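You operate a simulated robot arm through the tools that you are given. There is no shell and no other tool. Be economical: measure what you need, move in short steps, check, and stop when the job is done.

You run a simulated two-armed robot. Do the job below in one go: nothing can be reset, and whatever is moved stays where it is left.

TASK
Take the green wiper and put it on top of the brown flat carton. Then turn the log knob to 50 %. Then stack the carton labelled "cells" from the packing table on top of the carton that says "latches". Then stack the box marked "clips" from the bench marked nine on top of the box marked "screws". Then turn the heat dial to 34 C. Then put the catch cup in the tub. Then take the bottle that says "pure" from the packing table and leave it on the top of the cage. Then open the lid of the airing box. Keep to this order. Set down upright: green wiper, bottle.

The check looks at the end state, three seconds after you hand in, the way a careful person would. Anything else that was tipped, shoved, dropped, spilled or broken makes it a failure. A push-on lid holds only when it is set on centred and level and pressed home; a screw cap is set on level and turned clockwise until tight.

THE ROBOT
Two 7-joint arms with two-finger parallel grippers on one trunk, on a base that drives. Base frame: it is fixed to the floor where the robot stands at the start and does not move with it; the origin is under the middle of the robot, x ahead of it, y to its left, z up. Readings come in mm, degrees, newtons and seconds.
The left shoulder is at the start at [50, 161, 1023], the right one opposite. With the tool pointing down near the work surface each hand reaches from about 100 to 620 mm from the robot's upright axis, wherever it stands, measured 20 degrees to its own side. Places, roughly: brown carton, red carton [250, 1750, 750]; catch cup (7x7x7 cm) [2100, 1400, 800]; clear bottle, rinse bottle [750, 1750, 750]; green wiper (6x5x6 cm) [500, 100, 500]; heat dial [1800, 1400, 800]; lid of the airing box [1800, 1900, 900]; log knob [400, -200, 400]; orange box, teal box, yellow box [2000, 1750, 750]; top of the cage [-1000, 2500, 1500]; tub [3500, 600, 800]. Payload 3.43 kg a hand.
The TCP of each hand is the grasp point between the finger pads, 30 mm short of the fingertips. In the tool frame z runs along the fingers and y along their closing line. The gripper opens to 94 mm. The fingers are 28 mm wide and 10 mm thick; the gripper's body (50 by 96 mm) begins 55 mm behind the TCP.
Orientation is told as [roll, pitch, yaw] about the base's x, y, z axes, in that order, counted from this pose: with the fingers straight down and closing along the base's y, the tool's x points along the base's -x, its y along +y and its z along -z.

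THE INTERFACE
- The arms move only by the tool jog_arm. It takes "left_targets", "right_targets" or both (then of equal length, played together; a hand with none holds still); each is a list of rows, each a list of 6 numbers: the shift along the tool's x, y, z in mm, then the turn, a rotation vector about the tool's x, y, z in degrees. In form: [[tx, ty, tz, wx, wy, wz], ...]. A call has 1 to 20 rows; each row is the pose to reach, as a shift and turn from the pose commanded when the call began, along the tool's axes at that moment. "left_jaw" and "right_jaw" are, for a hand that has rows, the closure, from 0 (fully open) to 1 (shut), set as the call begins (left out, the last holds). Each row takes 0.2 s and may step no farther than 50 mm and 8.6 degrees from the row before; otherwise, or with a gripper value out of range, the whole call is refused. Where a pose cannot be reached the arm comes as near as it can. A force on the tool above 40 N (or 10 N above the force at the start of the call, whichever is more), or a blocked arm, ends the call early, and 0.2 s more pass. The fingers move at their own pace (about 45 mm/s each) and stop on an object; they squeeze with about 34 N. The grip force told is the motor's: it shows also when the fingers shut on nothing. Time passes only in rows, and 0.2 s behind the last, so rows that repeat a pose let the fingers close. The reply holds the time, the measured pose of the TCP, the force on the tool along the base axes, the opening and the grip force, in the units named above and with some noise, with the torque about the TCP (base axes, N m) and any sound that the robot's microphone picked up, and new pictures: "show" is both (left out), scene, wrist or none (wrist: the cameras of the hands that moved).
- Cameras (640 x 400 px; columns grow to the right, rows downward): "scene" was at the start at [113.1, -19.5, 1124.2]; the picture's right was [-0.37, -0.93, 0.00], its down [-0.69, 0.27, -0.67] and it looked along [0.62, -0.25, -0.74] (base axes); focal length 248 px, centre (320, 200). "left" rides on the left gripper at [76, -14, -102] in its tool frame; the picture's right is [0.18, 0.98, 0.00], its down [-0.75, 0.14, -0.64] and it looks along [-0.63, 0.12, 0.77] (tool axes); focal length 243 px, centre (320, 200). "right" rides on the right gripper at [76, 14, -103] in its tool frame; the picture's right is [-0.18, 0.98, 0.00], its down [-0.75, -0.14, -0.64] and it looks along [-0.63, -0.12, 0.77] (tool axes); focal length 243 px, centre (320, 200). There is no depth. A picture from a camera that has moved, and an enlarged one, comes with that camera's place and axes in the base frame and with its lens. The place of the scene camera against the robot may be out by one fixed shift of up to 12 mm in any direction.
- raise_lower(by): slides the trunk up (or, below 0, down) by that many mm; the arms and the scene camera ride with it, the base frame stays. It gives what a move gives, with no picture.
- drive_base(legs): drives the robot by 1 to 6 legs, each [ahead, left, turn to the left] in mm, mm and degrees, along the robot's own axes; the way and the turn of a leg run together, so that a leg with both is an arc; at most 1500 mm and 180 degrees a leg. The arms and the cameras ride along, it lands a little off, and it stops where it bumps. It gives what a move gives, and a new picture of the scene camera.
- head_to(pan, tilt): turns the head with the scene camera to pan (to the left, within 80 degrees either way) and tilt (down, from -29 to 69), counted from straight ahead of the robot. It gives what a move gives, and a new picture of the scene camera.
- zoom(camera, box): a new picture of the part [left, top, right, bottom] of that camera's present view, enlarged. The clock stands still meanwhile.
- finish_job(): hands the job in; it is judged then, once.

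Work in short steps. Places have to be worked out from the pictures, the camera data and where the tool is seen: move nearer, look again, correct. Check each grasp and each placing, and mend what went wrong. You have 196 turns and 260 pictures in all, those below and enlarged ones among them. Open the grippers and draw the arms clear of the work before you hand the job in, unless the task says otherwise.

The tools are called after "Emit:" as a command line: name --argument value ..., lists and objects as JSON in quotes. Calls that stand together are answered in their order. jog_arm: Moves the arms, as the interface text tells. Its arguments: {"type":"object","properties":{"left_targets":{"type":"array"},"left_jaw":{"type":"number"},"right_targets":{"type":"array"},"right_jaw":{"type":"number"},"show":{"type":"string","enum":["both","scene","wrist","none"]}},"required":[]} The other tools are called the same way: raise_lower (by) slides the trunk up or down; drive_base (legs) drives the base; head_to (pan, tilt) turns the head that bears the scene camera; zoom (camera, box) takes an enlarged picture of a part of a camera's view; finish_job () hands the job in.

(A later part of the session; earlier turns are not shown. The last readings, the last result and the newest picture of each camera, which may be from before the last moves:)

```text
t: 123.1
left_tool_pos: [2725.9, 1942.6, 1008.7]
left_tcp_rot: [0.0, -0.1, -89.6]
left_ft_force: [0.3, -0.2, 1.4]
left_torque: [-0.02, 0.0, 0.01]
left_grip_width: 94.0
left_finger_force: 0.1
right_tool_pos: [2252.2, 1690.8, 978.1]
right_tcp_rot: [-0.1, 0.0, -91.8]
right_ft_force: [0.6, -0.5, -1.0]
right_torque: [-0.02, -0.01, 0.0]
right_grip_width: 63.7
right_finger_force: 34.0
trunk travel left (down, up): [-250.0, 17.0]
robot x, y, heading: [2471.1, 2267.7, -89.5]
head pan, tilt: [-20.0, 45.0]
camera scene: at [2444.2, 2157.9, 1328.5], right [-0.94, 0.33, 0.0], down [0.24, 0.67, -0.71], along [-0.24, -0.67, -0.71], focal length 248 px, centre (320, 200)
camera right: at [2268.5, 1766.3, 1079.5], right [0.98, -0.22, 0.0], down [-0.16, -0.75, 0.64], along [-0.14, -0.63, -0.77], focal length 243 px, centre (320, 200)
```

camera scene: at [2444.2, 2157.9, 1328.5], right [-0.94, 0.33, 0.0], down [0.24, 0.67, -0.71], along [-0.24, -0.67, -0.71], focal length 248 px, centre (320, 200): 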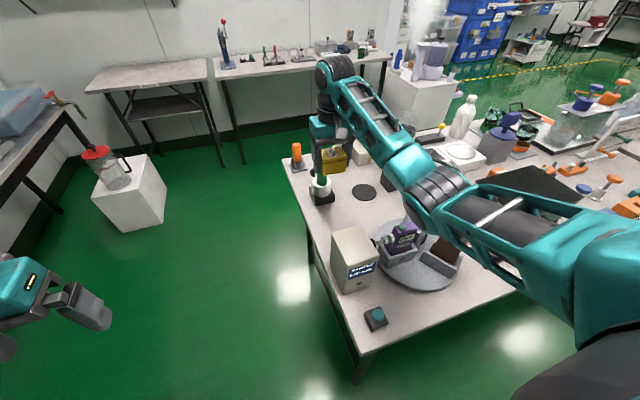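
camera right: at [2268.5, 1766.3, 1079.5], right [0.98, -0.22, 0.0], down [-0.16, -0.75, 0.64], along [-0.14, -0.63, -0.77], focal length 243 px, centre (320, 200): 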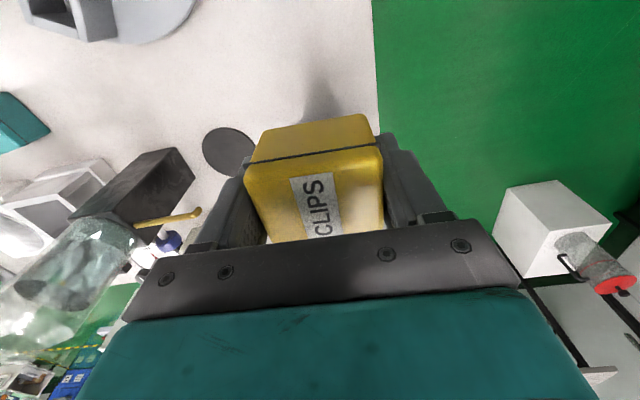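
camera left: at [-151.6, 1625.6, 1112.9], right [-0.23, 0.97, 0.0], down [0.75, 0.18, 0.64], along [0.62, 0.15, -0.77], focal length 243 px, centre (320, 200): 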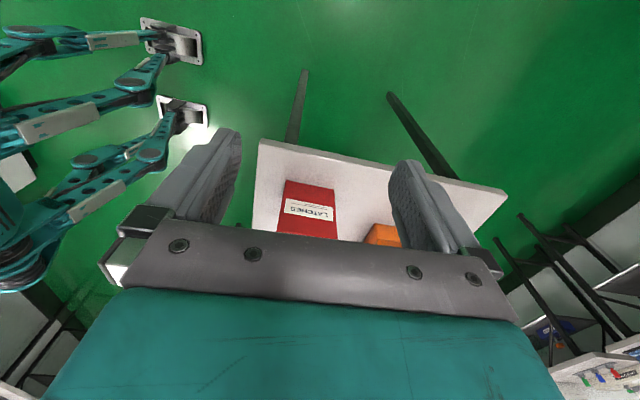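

The fingertips touched the bench at TCP z≈779, so the bench top is ≈749; box bottom is ~30 below the TCP. I lift both hands higher (tall red-capped item ahead), retract, and drive to the SCREWS station.

Emit:
jog_arm --right_targets '[[20, 0, -40, 0, 0, 0], [50, 0, -75, 0, 0, 0], [95, 0, -85, 0, 0, 0], [140, 0, -85, 0, 0, 0], [185, 0, -85, 0, 0, 0], [230, 0, -85, 0, 0, 0], [265, 0, -85, 0, 0, 0]]' --left_targets '[[0, 0, -40, 0, 0, 0], [0, 0, -80, 0, 0, 0], [0, 0, -110, 0, 0, 0], [0, 0, -110, 0, 0, 0], [0, 0, -110, 0, 0, 0], [0, 0, -110, 0, 0, 0], [0, 0, -110, 0, 0, 0]]' --show "none"

Emit:
drive_base --legs '[[-90, 0, 0], [0, -640, 0]]'

Emit:
head_to --pan 0 --tilt 45

```text
t: 124.7
left_tool_pos: [2726.9, 1942.2, 1118.4]
left_tcp_rot: [-0.1, 0.0, -89.6]
left_ft_force: [-0.5, -0.2, -0.4]
left_torque: [0.0, -0.02, 0.02]
left_grip_width: 93.9
left_finger_force: 0.1
right_tool_pos: [2260.7, 1955.0, 1062.3]
right_tcp_rot: [-0.2, 0.1, -91.8]
right_ft_force: [0.6, -0.3, -1.1]
right_torque: [0.03, -0.06, -0.03]
right_grip_width: 63.3
right_finger_force: 34.3
trunk travel left (down, up): [-250.0, 17.0]
robot x, y, heading: [2469.9, 2266.3, -89.4]
head pan, tilt: [-20.0, 45.0]
```

```text
t: 128.9
left_tool_pos: [2091.4, 2027.0, 1119.3]
left_tcp_rot: [0.0, 0.1, -90.1]
left_ft_force: [0.0, -0.2, -0.6]
left_torque: [-0.01, -0.02, 0.0]
left_grip_width: 94.1
left_finger_force: 0.0
right_tool_pos: [1626.0, 2045.7, 1061.7]
right_tcp_rot: [-0.1, 0.0, -92.5]
right_ft_force: [0.4, 0.3, -1.2]
right_torque: [-0.02, -0.03, -0.03]
right_grip_width: 63.8
right_finger_force: 34.3
trunk travel left (down, up): [-250.0, 17.0]
robot x, y, heading: [1839.1, 2350.9, -90.1]
head pan, tilt: [-20.0, 45.0]
camera scene: at [1810.0, 2246.1, 1328.5], right [-0.94, 0.34, 0.0], down [0.24, 0.66, -0.71], along [-0.24, -0.66, -0.71], focal length 248 px, centre (320, 200)
```

scene: 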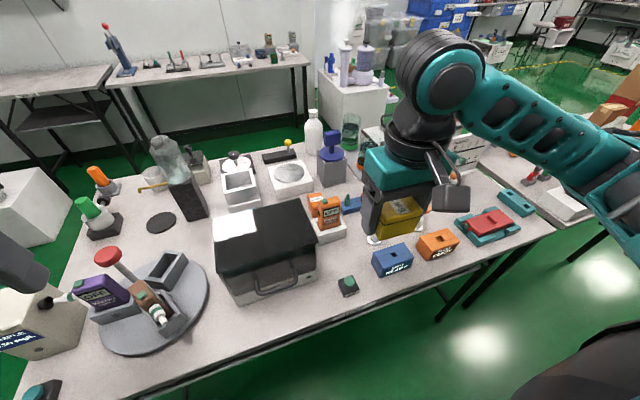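

```text
t: 129.8
left_tool_pos: [2090.4, 2027.0, 1119.1]
left_tcp_rot: [-0.1, 0.1, -90.3]
left_ft_force: [-0.4, 0.5, -1.1]
left_torque: [0.01, 0.01, -0.01]
left_grip_width: 94.0
left_finger_force: 0.1
right_tool_pos: [1625.3, 2044.5, 1061.3]
right_tcp_rot: [-0.1, 0.0, -92.4]
right_ft_force: [-0.5, -0.3, -1.1]
right_torque: [-0.03, -0.01, 0.0]
right_grip_width: 63.5
right_finger_force: 34.5
trunk travel left (down, up): [-250.0, 17.0]
robot x, y, heading: [1836.4, 2350.7, -90.1]
head pan, tilt: [0.0, 45.0]
camera scene: at [1838.1, 2241.1, 1328.6], right [-1.0, 0.0, 0.0], down [0.0, 0.71, -0.71], along [0.0, -0.71, -0.71], focal length 248 px, centre (320, 200)
```

scene: 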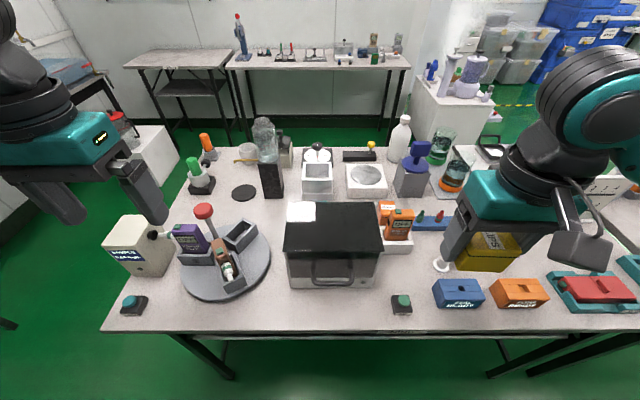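

I drive 85 mm closer and move the hand with CLIPS high above SCREWS (≈[1635,1738]) to look down.

Emit:
drive_base --legs '[[88, 0, 0]]'

Emit:
jog_arm --right_targets '[[-40, 0, 0, 0, 0, 0], [-80, 0, 0, 0, 0, 0], [-120, 0, 0, 0, 0, 0], [-150, 2, 0, 0, 0, 0]]'

```text
t: 130.9
left_tool_pos: [2090.6, 1938.6, 1119.2]
left_tcp_rot: [-0.1, 0.1, -90.4]
left_ft_force: [0.1, -1.1, -0.5]
left_torque: [0.02, -0.01, 0.03]
left_grip_width: 94.0
left_finger_force: 0.1
right_tool_pos: [1624.7, 1957.5, 1061.7]
right_tcp_rot: [-0.1, 0.2, -92.5]
right_ft_force: [0.9, -0.6, -1.2]
right_torque: [0.01, 0.01, -0.02]
right_grip_width: 63.5
right_finger_force: 34.1
trunk travel left (down, up): [-250.0, 17.0]
robot x, y, heading: [1837.8, 2262.8, -90.3]
head pan, tilt: [0.0, 45.0]
camera scene: at [1837.9, 2152.6, 1328.4], right [-1.0, 0.0, 0.0], down [0.0, 0.71, -0.71], along [0.0, -0.71, -0.71], focal length 248 px, centre (320, 200)
```

scene: 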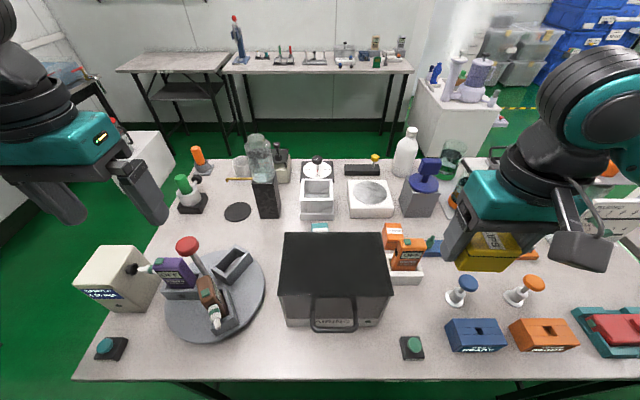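

```text
t: 131.9
left_tool_pos: [2090.4, 1937.3, 1118.7]
left_tcp_rot: [-0.1, 0.0, -90.3]
left_ft_force: [-0.1, -0.1, -0.4]
left_torque: [0.0, 0.01, -0.02]
left_grip_width: 93.9
left_finger_force: 0.1
right_tool_pos: [1623.2, 1806.4, 1062.3]
right_tcp_rot: [-0.2, 0.0, -92.4]
right_ft_force: [0.4, -0.2, -0.1]
right_torque: [-0.01, 0.01, 0.0]
right_grip_width: 63.3
right_finger_force: 34.4
trunk travel left (down, up): [-250.0, 17.0]
robot x, y, heading: [1840.5, 2267.1, -90.4]
head pan, tilt: [0.0, 45.0]
camera scene: at [1838.0, 2153.3, 1328.5], right [-1.0, 0.0, 0.0], down [0.0, 0.71, -0.71], along [0.0, -0.71, -0.71], focal length 248 px, centre (320, 200)
camera right: at [1639.8, 1882.5, 1165.1], right [0.97, -0.23, 0.0], down [-0.17, -0.75, 0.64], along [-0.15, -0.63, -0.77], focal length 243 px, centre (320, 200)
```

scene: 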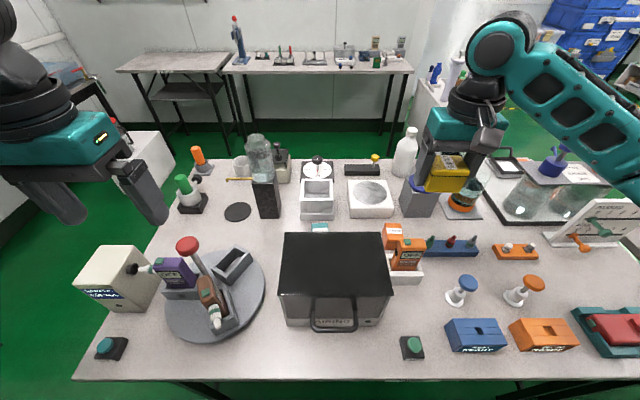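
right: 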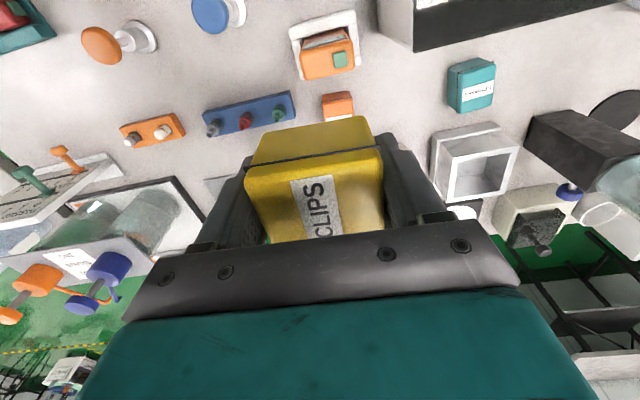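

Emit:
zoom --camera "right" --box '[280, 60, 400, 140]'

Emit:
zoom --camera "scene" --box '[360, 200, 460, 290]'

```text
5.00 times, centred on (340, 100) of right
camera zoom: at [1639.8, 1882.5, 1165.1], right [0.97, -0.23, 0.0], down [-0.17, -0.75, 0.64], along [-0.15, -0.63, -0.77], focal length 1213 px, centre (220, 700)
```

zoom: 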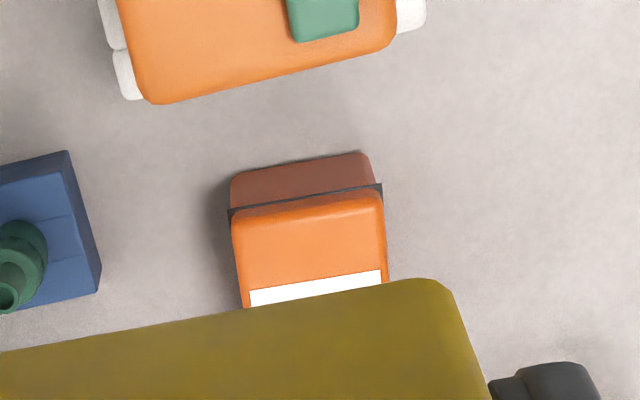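

```text
4.44 times, centred on (410, 245) of scene
camera zoom: at [1838.0, 2153.3, 1328.5], right [-1.0, 0.0, 0.0], down [0.0, 0.71, -0.71], along [0.0, -0.71, -0.71], focal length 1100 px, centre (-80, 0)
```

zoom: 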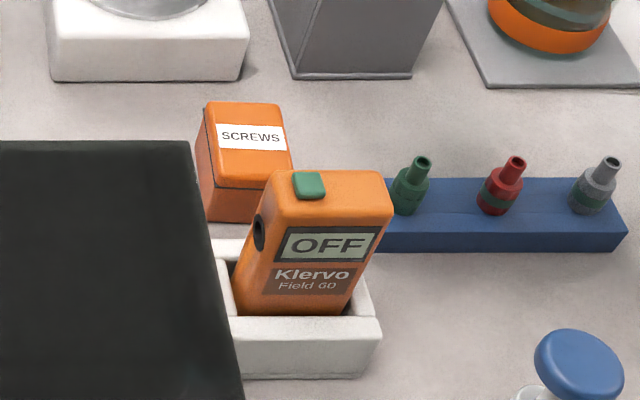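

SCREWS: x≈1613–1658, y≈1697–1758, top ≈792 → centre [1636,1728]. I move over it and lower to z≈850 for a check.

Emit:
jog_arm --right_targets '[[-40, 8, 0, 0, 0, 0], [-77.8, 16.1, 0, 0, 0, 0], [-77.8, 16.1, 45, 0, 0, 0], [-77.8, 16.1, 90, 0, 0, 0], [-77.8, 16.1, 135, 0, 0, 0], [-77.8, 16.1, 180, 0, 0, 0], [-77.8, 16.1, 210, 0, 0, 0]]'

Emit:
zoom --camera "scene" --box '[340, 160, 460, 270]'

Emit:
zoom --camera "right" --box '[220, 40, 420, 200]'

```text
t: 133.5
left_tool_pos: [2090.8, 1939.2, 1119.3]
left_tcp_rot: [-0.1, 0.1, -90.3]
left_ft_force: [-0.1, -0.3, 0.2]
left_torque: [0.02, -0.02, 0.03]
left_grip_width: 94.0
left_finger_force: 0.2
right_tool_pos: [1633.3, 1729.0, 852.8]
right_tcp_rot: [-0.2, 0.0, -92.4]
right_ft_force: [0.2, -0.6, -0.8]
right_torque: [-0.03, 0.03, 0.01]
right_grip_width: 63.6
right_finger_force: 34.1
trunk travel left (down, up): [-250.0, 17.0]
robot x, y, heading: [1837.8, 2267.3, -90.1]
head pan, tilt: [0.0, 45.0]
camera scene: at [1837.8, 2153.4, 1328.6], right [-1.0, 0.0, 0.0], down [0.0, 0.71, -0.71], along [0.0, -0.71, -0.71], focal length 248 px, centre (320, 200)
camera right: at [1650.1, 1805.2, 954.0], right [0.97, -0.23, 0.0], down [-0.17, -0.75, 0.64], along [-0.15, -0.63, -0.77], focal length 243 px, centre (320, 200)
```

scene: 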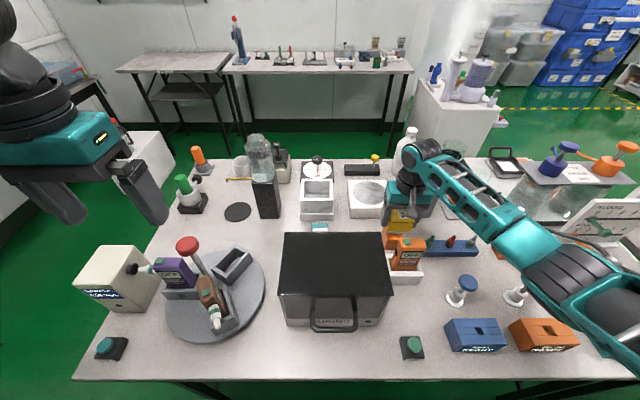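
right: 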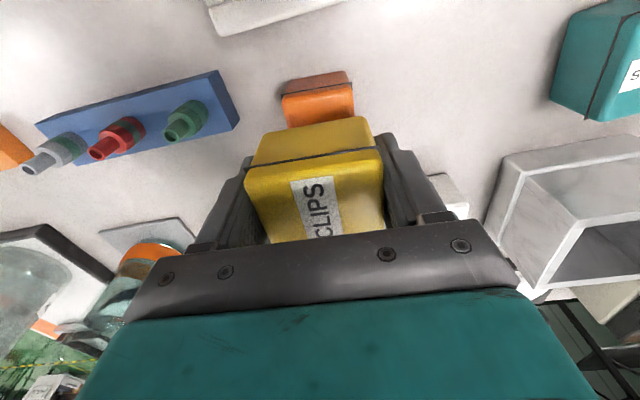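

```text
3.64 times, centred on (400, 215) of scene
camera zoom: at [1837.8, 2153.4, 1328.6], right [-1.0, 0.0, 0.0], down [0.0, 0.71, -0.71], along [0.0, -0.71, -0.71], focal length 900 px, centre (29, 146)
```

zoom: 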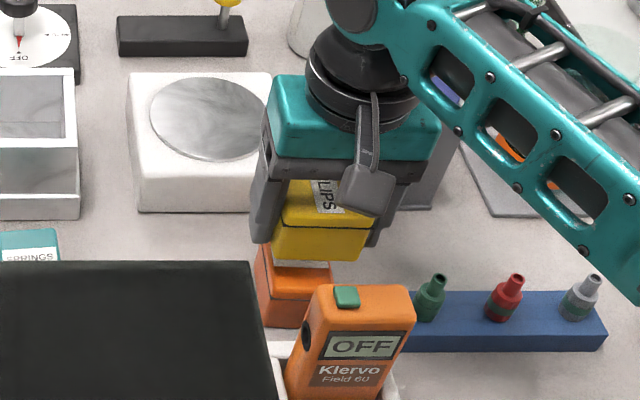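

```text
2.50 times, centred on (320, 120) of right
camera zoom: at [1650.1, 1805.2, 954.0], right [0.97, -0.23, 0.0], down [-0.17, -0.75, 0.64], along [-0.15, -0.63, -0.77], focal length 606 px, centre (320, 400)
```

zoom: 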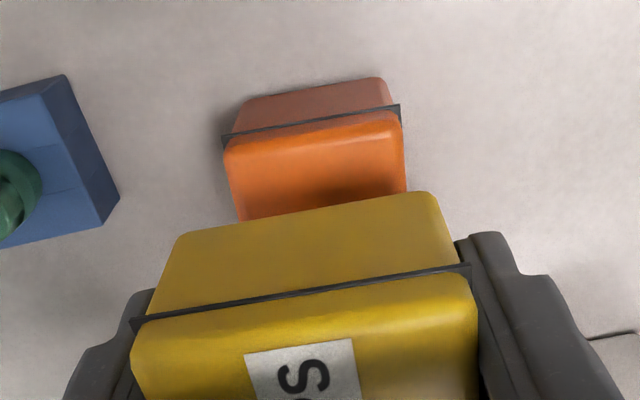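

Well aligned over SCREWS. I lower toward contact carefully.

Emit:
jog_arm --right_targets '[[-1, 2, 15, 0, 0, 0], [-1, 2, 24, 0, 0, 0], [-1, 2, 27, 0, 0, 0], [-1, 2, 29, 0, 0, 0]]' --show "none"

```text
t: 134.5
left_tool_pos: [2091.0, 1941.6, 1120.9]
left_tcp_rot: [0.0, -0.1, -90.2]
left_ft_force: [0.2, 0.0, 0.0]
left_torque: [-0.02, 0.01, 0.04]
left_grip_width: 94.0
left_finger_force: 0.0
right_tool_pos: [1636.8, 1728.6, 828.0]
right_tcp_rot: [-0.1, -0.6, -92.5]
right_ft_force: [-2.3, 3.6, 30.7]
right_torque: [0.31, 0.03, -0.05]
right_grip_width: 64.0
right_finger_force: 34.6
trunk travel left (down, up): [-250.0, 17.0]
robot x, y, heading: [1841.5, 2266.2, -90.3]
head pan, tilt: [0.0, 45.0]
```

Contact (30 N at z 828). I ease off 3 mm, release, and lift.

Emit:
jog_arm --right_targets '[[0, 0, -2.5, 0, 0, 0], [0, 0, -2.5, 0, 0, 0]]' --show "none"

Emit:
jog_arm --right_targets '[[0, 0, 0, 0, 0, 0], [0, 0, 0, 0, 0, 0], [0, 0, 0, 0, 0, 0], [0, 0, -20, 0, 0, 0], [0, 0, -60, 0, 0, 0], [0, 0, -110, 0, 0, 0], [0, 0, -160, 0, 0, 0]]' --right_jaw 0.1

Emit:
zoom --camera "scene" --box '[340, 160, 460, 270]'

```text
t: 135.1
left_tool_pos: [2091.3, 1941.1, 1120.0]
left_tcp_rot: [-0.1, 0.0, -90.3]
left_ft_force: [-0.5, 0.1, -0.9]
left_torque: [0.02, 0.01, 0.01]
left_grip_width: 94.0
left_finger_force: 0.1
right_tool_pos: [1636.1, 1727.4, 829.5]
right_tcp_rot: [-0.1, -0.2, -92.5]
right_ft_force: [-3.0, -3.3, 23.4]
right_torque: [-0.18, 0.04, 0.03]
right_grip_width: 63.4
right_finger_force: 34.1
trunk travel left (down, up): [-250.0, 17.0]
robot x, y, heading: [1838.4, 2262.4, -90.2]
head pan, tilt: [0.0, 45.0]
```

```text
t: 136.7
left_tool_pos: [2089.8, 1939.2, 1120.7]
left_tcp_rot: [0.0, 0.0, -90.3]
left_ft_force: [0.3, 0.2, -0.6]
left_torque: [0.01, 0.01, 0.0]
left_grip_width: 93.9
left_finger_force: 0.0
right_tool_pos: [1636.3, 1728.1, 984.2]
right_tcp_rot: [0.0, 0.1, -92.6]
right_ft_force: [0.3, 0.3, 0.1]
right_torque: [0.0, 0.03, -0.01]
right_grip_width: 84.6
right_finger_force: 0.1
trunk travel left (down, up): [-250.0, 17.0]
robot x, y, heading: [1836.6, 2266.4, -90.3]
head pan, tilt: [0.0, 45.0]
camera scene: at [1837.6, 2153.9, 1328.5], right [-1.0, 0.0, 0.0], down [0.0, 0.71, -0.71], along [0.0, -0.71, -0.71], focal length 248 px, centre (320, 200)
camera right: at [1652.5, 1803.5, 1086.2], right [0.97, -0.23, 0.0], down [-0.17, -0.75, 0.64], along [-0.15, -0.62, -0.77], focal length 243 px, centre (320, 200)
```

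scene: 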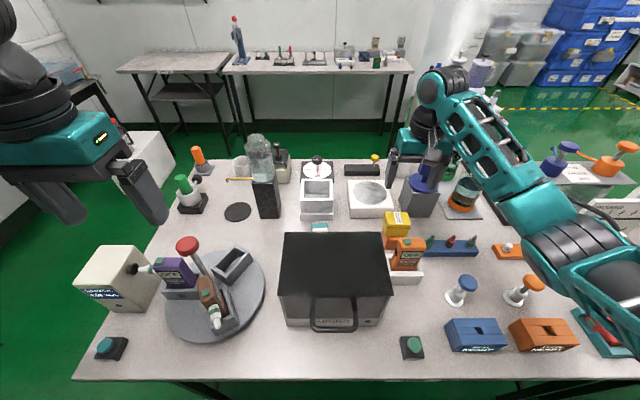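
right: 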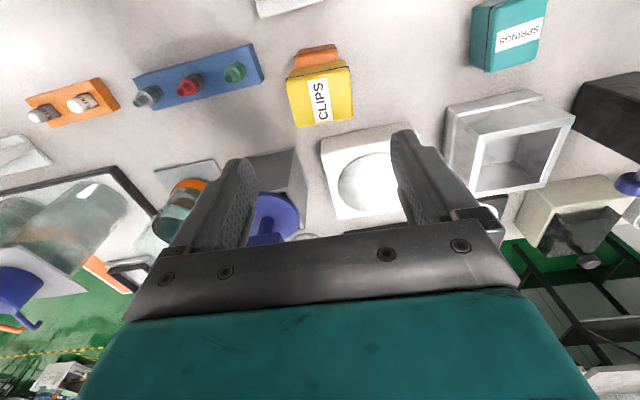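

```text
3.64 times, centred on (400, 215) of scene
camera zoom: at [1837.6, 2153.9, 1328.5], right [-1.0, 0.0, 0.0], down [0.0, 0.71, -0.71], along [0.0, -0.71, -0.71], focal length 900 px, centre (29, 146)
```

zoom: 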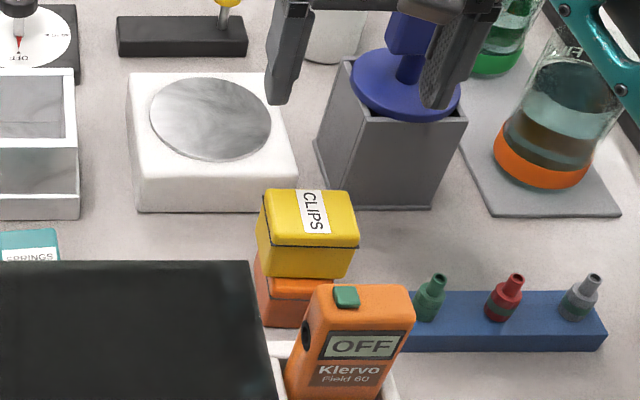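

CLIPS sits on SCREWS. Now to the heat dial at the bench's front: I tuck the right hand and drive back round the right end.

Emit:
jog_arm --right_targets '[[30, 0, -40, 0, 0, 0], [75, 0, -55, 0, 0, 0], [120, 0, -55, 0, 0, 0], [165, 0, -55, 0, 0, 0], [210, 0, -55, 0, 0, 0], [250, 0, -55, 0, 0, 0]]' --show "none"

Emit:
drive_base --legs '[[-85, 0, 0], [0, 870, 0], [0, 0, 90], [0, 0, 90], [-850, 0, 0], [-820, 0, 0]]'

```text
t: 138.1
left_tool_pos: [2090.6, 1938.4, 1119.6]
left_tcp_rot: [-0.1, 0.0, -90.2]
left_ft_force: [0.5, 0.2, 0.6]
left_torque: [0.02, 0.01, 0.02]
left_grip_width: 93.7
left_finger_force: 0.1
right_tool_pos: [1648.0, 1977.3, 1039.1]
right_tcp_rot: [-0.1, 0.0, -92.4]
right_ft_force: [-0.1, 0.1, 0.0]
right_torque: [-0.04, -0.01, 0.04]
right_grip_width: 84.6
right_finger_force: 0.0
trunk travel left (down, up): [-250.0, 17.0]
robot x, y, heading: [1837.3, 2264.2, -90.0]
head pan, tilt: [0.0, 45.0]
```

```text
t: 159.1
left_tool_pos: [2384.0, 986.4, 1119.1]
left_tcp_rot: [-0.1, 0.0, 87.9]
left_ft_force: [-0.4, -0.2, 0.1]
left_torque: [-0.02, 0.0, -0.01]
left_grip_width: 94.1
left_finger_force: 0.1
right_tool_pos: [2825.5, 934.7, 1040.4]
right_tcp_rot: [-0.1, 0.0, 85.7]
right_ft_force: [-0.1, 0.0, -0.7]
right_torque: [0.03, -0.03, 0.0]
right_grip_width: 84.4
right_finger_force: 0.1
trunk travel left (down, up): [-250.0, 17.0]
robot x, y, heading: [2631.7, 653.0, 88.0]
head pan, tilt: [0.0, 45.0]
camera scene: at [2630.8, 782.7, 1328.6], right [1.0, -0.03, 0.0], down [-0.02, -0.71, -0.71], along [0.02, 0.71, -0.71], focal length 248 px, centre (320, 200)
```

scene: 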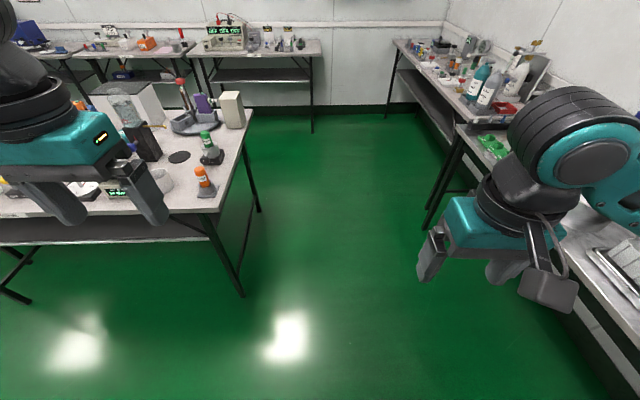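

I slide left in front of the bench, correct heading, and approach.

Emit:
drive_base --legs '[[0, 900, 2], [350, 0, 0]]'

Emit:
head_to --pan -10 --tilt 55

```text
t: 165.7
left_tool_pos: [1469.6, 1343.5, 1119.5]
left_tcp_rot: [-0.1, 0.1, 90.0]
left_ft_force: [0.0, 0.3, 0.4]
left_torque: [-0.01, 0.0, -0.03]
left_grip_width: 94.1
left_finger_force: 0.1
right_tool_pos: [1912.9, 1309.0, 1039.6]
right_tcp_rot: [-0.1, 0.0, 87.7]
right_ft_force: [-0.6, 0.0, -0.3]
right_torque: [-0.04, -0.02, -0.03]
right_grip_width: 84.5
right_finger_force: 0.0
trunk travel left (down, up): [-250.0, 17.0]
robot x, y, heading: [1721.5, 1017.7, 90.0]
head pan, tilt: [0.0, 45.0]
camera scene: at [1723.5, 1150.1, 1328.5], right [1.0, 0.0, 0.0], down [0.0, -0.71, -0.71], along [0.0, 0.71, -0.71], focal length 248 px, centre (320, 200)
```

scene: 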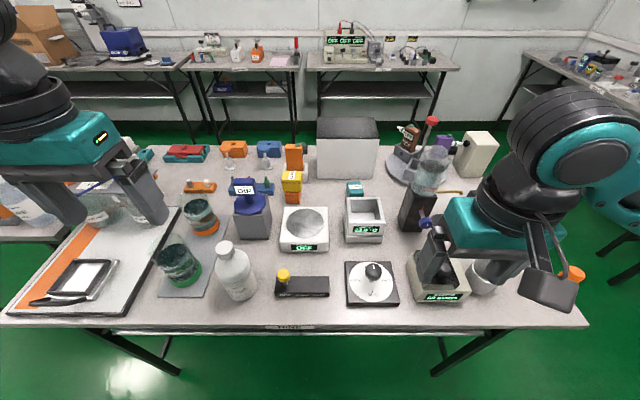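

```text
t: 166.4
left_tool_pos: [1470.0, 1344.7, 1119.3]
left_tcp_rot: [-0.2, 0.0, 90.1]
left_ft_force: [-0.6, 0.1, 0.1]
left_torque: [0.0, 0.03, -0.01]
left_grip_width: 94.3
left_finger_force: 0.1
right_tool_pos: [1914.1, 1307.6, 1038.8]
right_tcp_rot: [-0.2, 0.0, 87.8]
right_ft_force: [0.6, 0.6, -0.4]
right_torque: [0.02, 0.01, -0.01]
right_grip_width: 84.7
right_finger_force: 0.0
trunk travel left (down, up): [-250.0, 17.0]
robot x, y, heading: [1722.3, 1018.0, 90.0]
head pan, tilt: [-10.0, 55.0]
camera scene: at [1736.0, 1139.3, 1315.2], right [0.99, -0.17, 0.0], down [-0.14, -0.81, -0.57], along [0.1, 0.57, -0.82], focal length 248 px, centre (320, 200)
```

scene: 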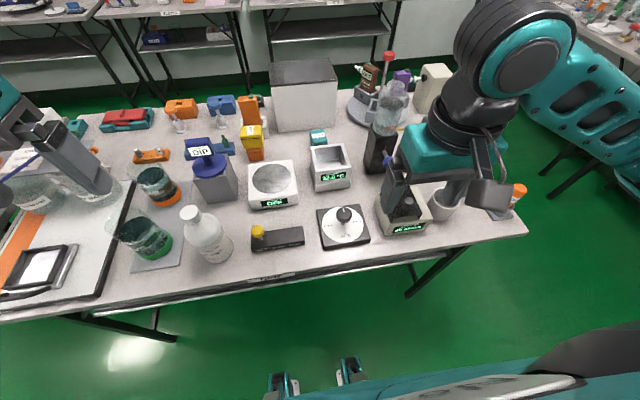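

I zoom on the heat dial to read its scale and pointer.

Emit:
zoom --camera "scene" --box '[305, 190, 385, 255]'

Emit:
zoom --camera "right" --box '[0, 0, 640, 400]'

```text
6.15 times, centred on (345, 222) of scene
camera zoom: at [1736.0, 1139.3, 1315.2], right [0.99, -0.17, 0.0], down [-0.14, -0.81, -0.57], along [0.1, 0.57, -0.82], focal length 1524 px, centre (166, 62)
```

zoom: 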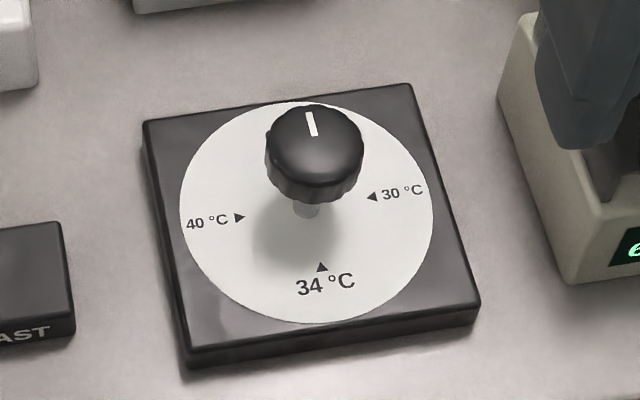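

```text
1.00 times, centred on (320, 200) of right
camera zoom: at [1894.6, 1233.3, 1141.8], right [-0.98, 0.22, 0.0], down [0.17, 0.75, 0.64], along [0.14, 0.63, -0.77], focal length 243 px, centre (320, 200)
```

zoom: 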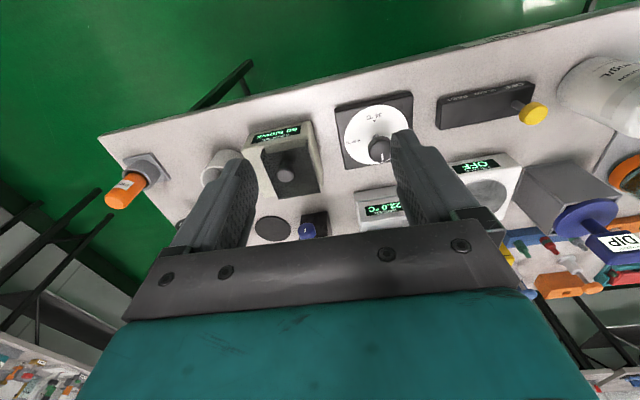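

Pointer is at OFF (top, ~5° toward 30); 34 °C is at the bottom, so ~175° clockwise. I bring the right hand closer for a precise wrist view.

Emit:
jog_arm --right_targets '[[-10, 30, 20, 0, 0, 0], [-25, 60, 50, 0, 0, 0], [-29.5, 67, 90, 0, 0, 0]]' --right_jaw 0.2 --show "none"

Emit:
zoom --camera "right" --box '[240, 60, 440, 220]'

```text
t: 167.2
left_tool_pos: [1471.2, 1344.3, 1119.6]
left_tcp_rot: [-0.1, 0.1, 90.0]
left_ft_force: [0.4, -0.3, -0.9]
left_torque: [0.0, 0.0, 0.06]
left_grip_width: 94.2
left_finger_force: 0.1
right_tool_pos: [1846.7, 1339.6, 948.3]
right_tcp_rot: [-0.1, -0.1, 87.8]
right_ft_force: [0.0, 0.6, 0.4]
right_torque: [-0.02, 0.05, 0.0]
right_grip_width: 75.2
right_finger_force: 0.0
trunk travel left (down, up): [-250.0, 17.0]
robot x, y, heading: [1723.2, 1015.1, 90.0]
head pan, tilt: [-10.0, 55.0]
```

```text
2.50 times, centred on (340, 140) of right
camera zoom: at [1827.9, 1264.6, 1050.5], right [-0.98, 0.22, 0.0], down [0.17, 0.75, 0.64], along [0.14, 0.63, -0.77], focal length 606 px, centre (270, 350)
```

zoom: 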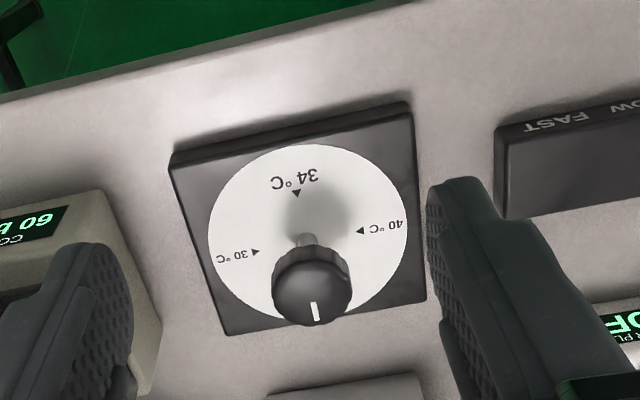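

Dial axis ≈[1843.5,1427.5], knob top ≈813. I move over it with the hand pre-turned −45°, descend, and grip.

Emit:
jog_arm --right_targets '[[-15, 1, 10, 0, 0, -8], [-30, 2, 20, 0, 0, -16], [-45, 3, 30, 0, 0, -24], [-60, 4, 40, 0, 0, -32], [-75, 5.5, 50, 0, 0, -40], [-87.8, 6.5, 58, 0, 0, -45]]' --show "wrist"

```text
t: 168.7
left_tool_pos: [1470.4, 1344.3, 1120.3]
left_tcp_rot: [0.0, 0.0, 90.1]
left_ft_force: [0.8, 0.5, 0.5]
left_torque: [-0.02, 0.01, 0.01]
left_grip_width: 94.1
left_finger_force: 0.0
right_tool_pos: [1843.6, 1427.0, 893.1]
right_tcp_rot: [-0.1, 0.1, 133.0]
right_ft_force: [-0.2, -0.3, 0.5]
right_torque: [-0.01, -0.04, -0.02]
right_grip_width: 75.1
right_finger_force: 0.1
trunk travel left (down, up): [-250.0, 17.0]
robot x, y, heading: [1722.8, 1020.9, 89.9]
head pan, tilt: [-10.0, 55.0]
camera right: at [1884.4, 1361.7, 994.5], right [-0.84, -0.54, 0.0], down [-0.41, 0.65, 0.64], along [-0.34, 0.54, -0.77], focal length 243 px, centre (320, 200)
```

right: 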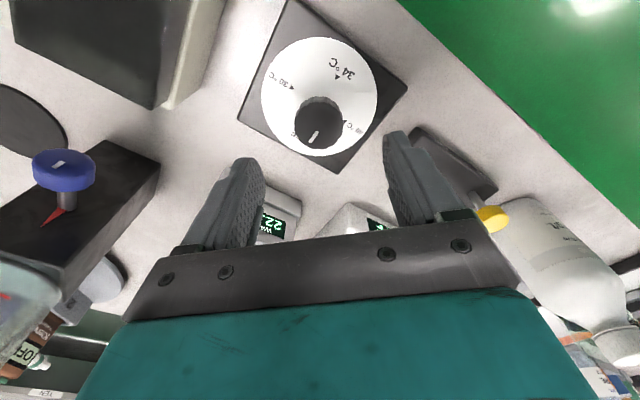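

Knob is centred. Descend to z≈807, grip, turn +90° clockwise.

Emit:
jog_arm --right_targets '[[0, 0, 40, 0, 0, 0], [0, 0, 75, 0, 0, 0], [0, 0, 86, 0, 0, 0]]' --show "none"

Emit:
jog_arm --right_targets '[[0, 0, 0, 0, 0, 0], [0, 0, 0, 0, 0, 0], [0, 0, 0, 0, 0, 0], [0, 0, 0, 0, 0, 0]]' --right_jaw 1 --show "none"

Emit:
jog_arm --right_targets '[[0, 0, 0, 0, 0, 7.5], [0, 0, 0, 0, 0, 15], [0, 0, 0, 0, 0, 22.5], [0, 0, 0, 0, 0, 30], [0, 0, 0, 0, 0, 37.5], [0, 0, 0, 0, 0, 45], [0, 0, 0, 0, 0, 52.5], [0, 0, 0, 0, 0, 60], [0, 0, 0, 0, 0, 67.5], [0, 0, 0, 0, 0, 75], [0, 0, 0, 0, 0, 82.5], [0, 0, 0, 0, 0, 90]]' --show "wrist"

```text
t: 169.4
left_tool_pos: [1469.4, 1344.3, 1118.9]
left_tcp_rot: [-0.2, 0.1, 90.0]
left_ft_force: [0.2, -0.4, 0.2]
left_torque: [0.02, -0.02, -0.03]
left_grip_width: 94.1
left_finger_force: 0.0
right_tool_pos: [1845.7, 1428.5, 805.7]
right_tcp_rot: [-0.1, 0.1, 132.8]
right_ft_force: [-0.9, -0.7, 0.6]
right_torque: [0.02, 0.01, -0.01]
right_grip_width: 75.4
right_finger_force: 0.1
trunk travel left (down, up): [-250.0, 17.0]
robot x, y, heading: [1722.6, 1017.3, 90.1]
head pan, tilt: [-10.0, 55.0]
```

```text
t: 170.4
left_tool_pos: [1470.2, 1343.2, 1119.2]
left_tcp_rot: [-0.1, 0.0, 90.1]
left_ft_force: [-0.4, 0.1, 0.4]
left_torque: [0.03, 0.01, 0.02]
left_grip_width: 94.1
left_finger_force: 0.0
right_tool_pos: [1844.8, 1426.9, 805.6]
right_tcp_rot: [-0.1, 0.2, 133.0]
right_ft_force: [-0.7, -1.8, -2.5]
right_torque: [0.07, 0.01, -0.06]
right_grip_width: 38.1
right_finger_force: 45.2
trunk travel left (down, up): [-250.0, 17.0]
robot x, y, heading: [1726.5, 1020.3, 90.0]
head pan, tilt: [-10.0, 55.0]
```

```text
t: 173.1
left_tool_pos: [1472.8, 1342.8, 1120.2]
left_tcp_rot: [0.0, 0.0, 90.1]
left_ft_force: [-0.4, 0.4, -0.4]
left_torque: [0.03, 0.05, 0.0]
left_grip_width: 94.2
left_finger_force: 0.0
right_tool_pos: [1848.1, 1427.2, 805.5]
right_tcp_rot: [-0.6, -0.1, 42.6]
right_ft_force: [17.7, -21.5, -8.1]
right_torque: [0.04, 0.46, 0.09]
right_grip_width: 37.6
right_finger_force: 45.2
trunk travel left (down, up): [-250.0, 17.0]
robot x, y, heading: [1721.1, 1015.0, 90.1]
head pan, tilt: [-10.0, 55.0]
camera right: at [1779.6, 1386.9, 907.2], right [-0.53, 0.85, -0.01], down [0.65, 0.41, 0.64], along [0.55, 0.34, -0.76], focal length 243 px, centre (320, 200)
```

right: 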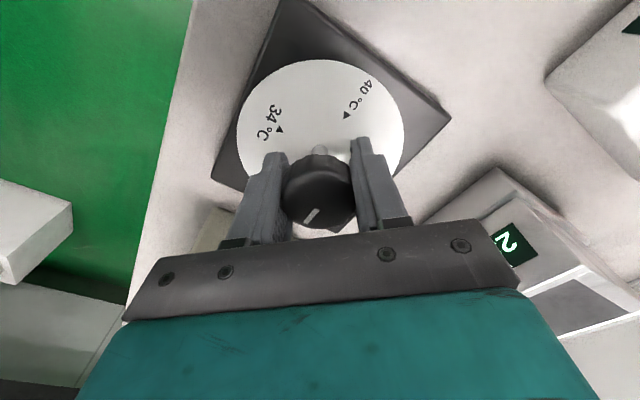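

Turned 90° with some side load (axis is more like [1846.7,1425.3]). I release, lift, rotate back −90°, re-centre for the second grip.

Emit:
jog_arm --right_targets '[[0, 0, 0, 0, 0, 0], [0, 0, 0, 0, 0, 0], [0, 0, 0, 0, 0, 0], [0, 0, -30, 0, 0, 0], [0, 0, -60, 0, 0, 0]]' --right_jaw 0.2 --show "none"

Emit:
zoom --camera "right" --box '[220, 20, 420, 220]'

```text
t: 174.2
left_tool_pos: [1470.4, 1344.5, 1118.9]
left_tcp_rot: [0.0, 0.0, 90.0]
left_ft_force: [0.5, -0.6, -1.3]
left_torque: [0.02, 0.04, 0.0]
left_grip_width: 93.9
left_finger_force: 0.0
right_tool_pos: [1843.1, 1427.8, 866.8]
right_tcp_rot: [0.1, -0.1, 42.8]
right_ft_force: [0.1, 0.2, 0.8]
right_torque: [0.0, 0.02, 0.02]
right_grip_width: 75.0
right_finger_force: 0.1
trunk travel left (down, up): [-250.0, 17.0]
robot x, y, heading: [1725.4, 1018.0, 90.0]
head pan, tilt: [-10.0, 55.0]
```

```text
2.00 times, centred on (320, 120) of right
camera zoom: at [1777.9, 1386.1, 968.8], right [-0.53, 0.85, 0.0], down [0.65, 0.41, 0.64], along [0.54, 0.34, -0.77], focal length 485 px, centre (320, 360)
```

zoom: 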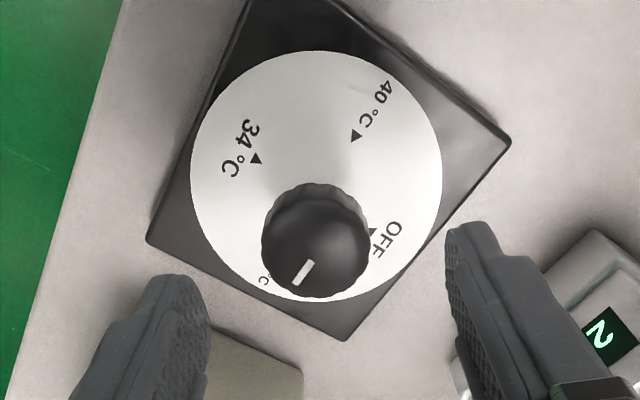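

Pointer now near 30, as expected. I rotate the hand back, descend, regrip, and turn another 88°.

Emit:
jog_arm --right_targets '[[0, -1, 0, 0, 0, -8], [0, -2, 0, 0, 0, -16], [0, -2.8, 0, 0, 0, -24], [0, -2.8, 0, 0, 0, -32], [0, -2.8, 0, 0, 0, -40], [0, -2.8, 0, 0, 0, -48], [0, -2.8, 0, 0, 0, -56], [0, -2.8, 0, 0, 0, -64], [0, -2.8, 0, 0, 0, -72], [0, -2.8, 0, 0, 0, -80], [0, -2.8, 0, 0, 0, -88], [0, -2.8, 30, 0, 0, -88], [0, -2.8, 60, 0, 0, -88]]' --show "none"

Emit:
jog_arm --right_targets '[[0, 0, 0, 0, 0, 0], [0, 0, 0, 0, 0, 0], [0, 0, 0, 0, 0, 0], [0, 0, 0, 0, 0, 0]]' --right_jaw 1 --show "none"

Emit:
jog_arm --right_targets '[[0, 0, 0, 0, 0, 8], [0, 0, 0, 0, 0, 16], [0, 0, 0, 0, 0, 24], [0, 0, 0, 0, 0, 32], [0, 0, 0, 0, 0, 40], [0, 0, 0, 0, 0, 48], [0, 0, 0, 0, 0, 56], [0, 0, 0, 0, 0, 64], [0, 0, 0, 0, 0, 72], [0, 0, 0, 0, 0, 80], [0, 0, 0, 0, 0, 88]]' --show "none"

Emit:
jog_arm --right_targets '[[0, 0, 0, 0, 0, 0], [0, 0, 0, 0, 0, 0], [0, 0, 0, 0, 0, 0], [0, 0, -40, 0, 0, 0], [0, 0, -85, 0, 0, 0], [0, 0, -120, 0, 0, 0]]' --right_jaw 0.2 --show "wrist"

Emit:
zoom --camera "scene" --box '[305, 190, 385, 255]'

```text
t: 177.1
left_tool_pos: [1470.6, 1344.4, 1120.1]
left_tcp_rot: [-0.2, 0.0, 90.0]
left_ft_force: [-0.5, 0.4, -0.7]
left_torque: [0.02, -0.02, 0.03]
left_grip_width: 93.9
left_finger_force: 0.0
right_tool_pos: [1845.3, 1427.0, 807.0]
right_tcp_rot: [-0.2, 0.0, 130.9]
right_ft_force: [0.9, -0.6, -0.2]
right_torque: [-0.01, -0.02, 0.0]
right_grip_width: 75.4
right_finger_force: 0.1
trunk travel left (down, up): [-250.0, 17.0]
robot x, y, heading: [1726.4, 1019.0, 89.9]
head pan, tilt: [-10.0, 55.0]
```

```text
t: 178.1
left_tool_pos: [1469.7, 1344.1, 1119.2]
left_tcp_rot: [0.0, 0.1, 90.0]
left_ft_force: [0.5, 0.7, -0.6]
left_torque: [0.0, 0.0, -0.01]
left_grip_width: 94.0
left_finger_force: 0.2
right_tool_pos: [1845.4, 1426.9, 806.3]
right_tcp_rot: [-0.1, 0.2, 130.9]
right_ft_force: [2.8, 0.4, -1.9]
right_torque: [0.12, -0.1, 0.03]
right_grip_width: 37.7
right_finger_force: 45.1
trunk travel left (down, up): [-250.0, 17.0]
robot x, y, heading: [1723.0, 1014.0, 90.0]
head pan, tilt: [-10.0, 55.0]
```

```text
t: 180.4
left_tool_pos: [1470.0, 1344.6, 1119.1]
left_tcp_rot: [-0.1, 0.0, 90.0]
left_ft_force: [0.1, 0.0, -0.3]
left_torque: [-0.02, 0.02, 0.0]
left_grip_width: 94.1
left_finger_force: 0.1
right_tool_pos: [1845.7, 1425.6, 805.9]
right_tcp_rot: [0.0, 0.0, 42.7]
right_ft_force: [2.3, 2.0, 3.8]
right_torque: [0.22, 0.33, 0.01]
right_grip_width: 37.5
right_finger_force: 44.8
trunk travel left (down, up): [-250.0, 17.0]
robot x, y, heading: [1724.2, 1018.3, 89.9]
head pan, tilt: [-10.0, 55.0]
```

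```text
t: 181.8
left_tool_pos: [1470.8, 1344.1, 1118.9]
left_tcp_rot: [-0.1, 0.0, 90.0]
left_ft_force: [-0.1, 0.8, 1.5]
left_torque: [-0.01, -0.01, -0.01]
left_grip_width: 94.2
left_finger_force: 0.0
right_tool_pos: [1845.6, 1426.4, 925.7]
right_tcp_rot: [-0.2, -0.1, 42.7]
right_ft_force: [-0.3, 0.0, -0.4]
right_torque: [0.04, 0.04, 0.01]
right_grip_width: 75.3
right_finger_force: 0.1
trunk travel left (down, up): [-250.0, 17.0]
robot x, y, heading: [1722.5, 1018.9, 90.1]
head pan, tilt: [-10.0, 55.0]
camera right: at [1778.4, 1385.2, 1026.6], right [-0.53, 0.85, 0.0], down [0.65, 0.41, 0.64], along [0.55, 0.34, -0.76], focal length 243 px, centre (320, 200)
```

right: 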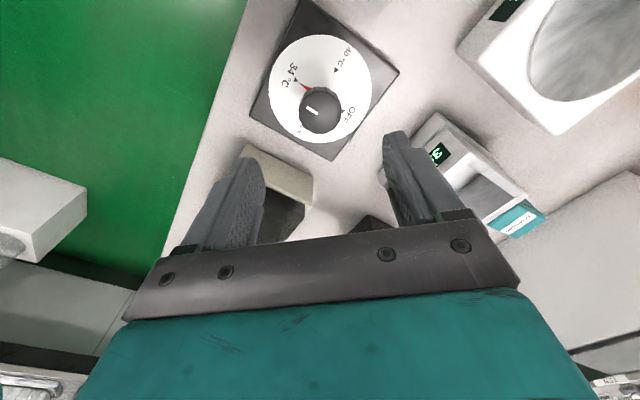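

```text
6.15 times, centred on (345, 222) of scene
camera zoom: at [1736.1, 1139.3, 1315.1], right [0.99, -0.17, 0.0], down [-0.14, -0.81, -0.57], along [0.1, 0.57, -0.82], focal length 1524 px, centre (166, 62)
```

zoom: 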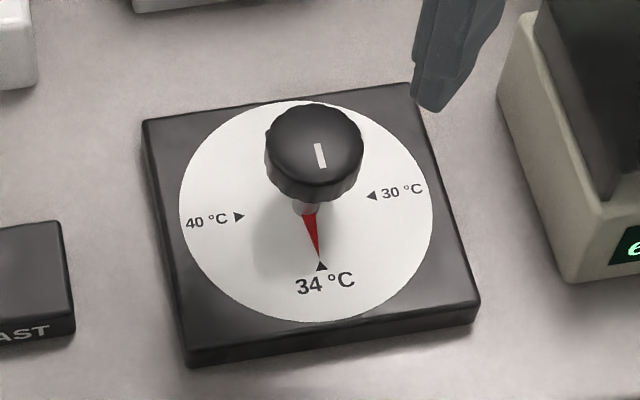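

The pointer sits right at 34 °C. Next the catch cup: I retract the hand, shift the robot right, and look at the cup.

Emit:
jog_arm --right_targets '[[11, -12, -20, 0, 0, -8], [22, -24, -40, 0, 0, -16], [33, -36, -40, 0, 0, -24], [44, -48, -40, 0, 0, -32], [56, -60, -40, 0, 0, -40], [67.8, -73.5, -40, 0, 0, -47]]' --right_jaw 0 --show "none"

Emit:
drive_base --legs '[[0, -270, 0]]'

Emit:
zoom --camera "right" --box '[0, 0, 640, 400]'

```text
t: 183.2
left_tool_pos: [1470.0, 1343.6, 1120.0]
left_tcp_rot: [-0.1, -0.1, 90.0]
left_ft_force: [-0.5, -0.7, 0.3]
left_torque: [0.0, 0.01, -0.01]
left_grip_width: 93.8
left_finger_force: 0.2
right_tool_pos: [1846.1, 1326.0, 965.3]
right_tcp_rot: [-0.1, -0.1, 90.0]
right_ft_force: [-0.9, 0.3, -0.4]
right_torque: [0.02, -0.02, -0.01]
right_grip_width: 94.0
right_finger_force: 0.1
trunk travel left (down, up): [-250.0, 17.0]
robot x, y, heading: [1725.8, 1016.7, 90.0]
head pan, tilt: [-10.0, 55.0]
```

```text
t: 185.1
left_tool_pos: [1733.6, 1344.0, 1119.7]
left_tcp_rot: [0.0, -0.1, 90.3]
left_ft_force: [0.3, 0.4, -1.0]
left_torque: [0.0, 0.0, 0.01]
left_grip_width: 93.9
left_finger_force: 0.0
right_tool_pos: [2109.9, 1327.6, 965.2]
right_tcp_rot: [-0.2, 0.0, 90.1]
right_ft_force: [0.1, 0.5, -0.8]
right_torque: [0.02, 0.03, 0.0]
right_grip_width: 94.0
right_finger_force: 0.0
trunk travel left (down, up): [-250.0, 17.0]
robot x, y, heading: [1989.6, 1020.0, 90.3]
head pan, tilt: [-10.0, 55.0]
camera scene: at [2000.5, 1140.6, 1315.1], right [0.99, -0.17, 0.0], down [-0.14, -0.81, -0.57], along [0.09, 0.57, -0.82], focal length 248 px, centre (320, 200)
```

scene: 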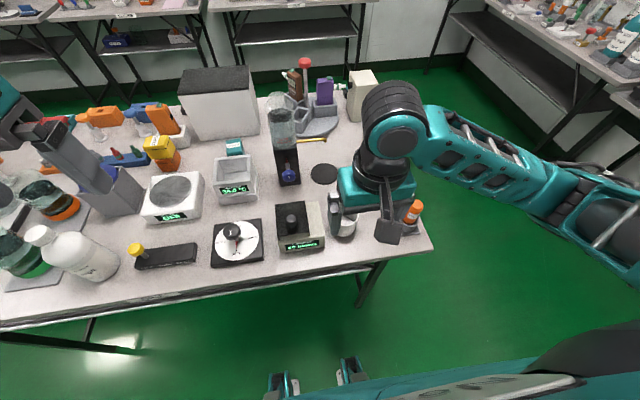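

```text
1.00 times, centred on (320, 200) of right
camera zoom: at [2094.8, 1252.4, 1067.1], right [-0.98, 0.18, 0.0], down [0.14, 0.75, 0.64], along [0.12, 0.63, -0.77], focal length 243 px, centre (320, 200)
```

zoom: 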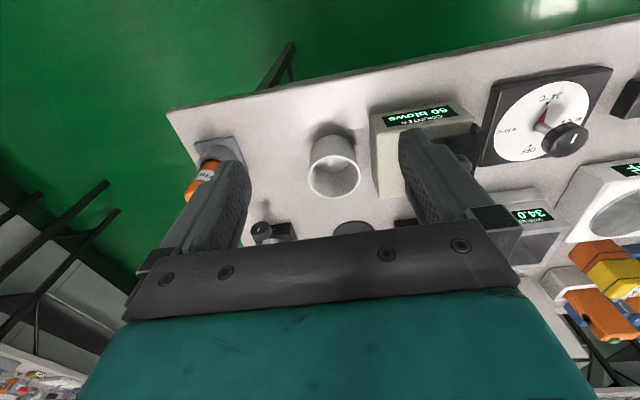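

Emit:
zoom --camera "right" --box '[260, 100, 420, 240]'

```text
2.86 times, centred on (340, 170) of right
camera zoom: at [2094.8, 1252.4, 1067.1], right [-0.98, 0.18, 0.0], down [0.14, 0.75, 0.64], along [0.12, 0.63, -0.77], focal length 693 px, centre (263, 286)
```

zoom: 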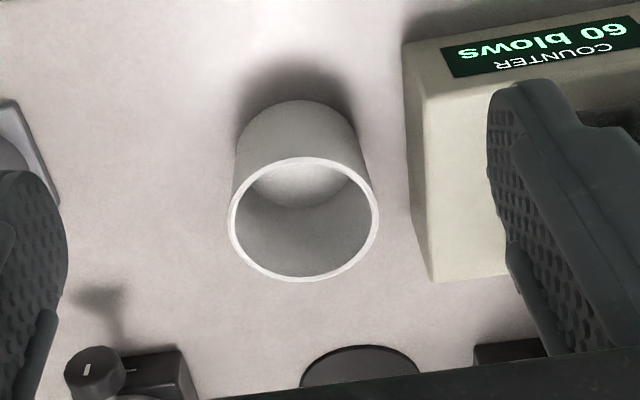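

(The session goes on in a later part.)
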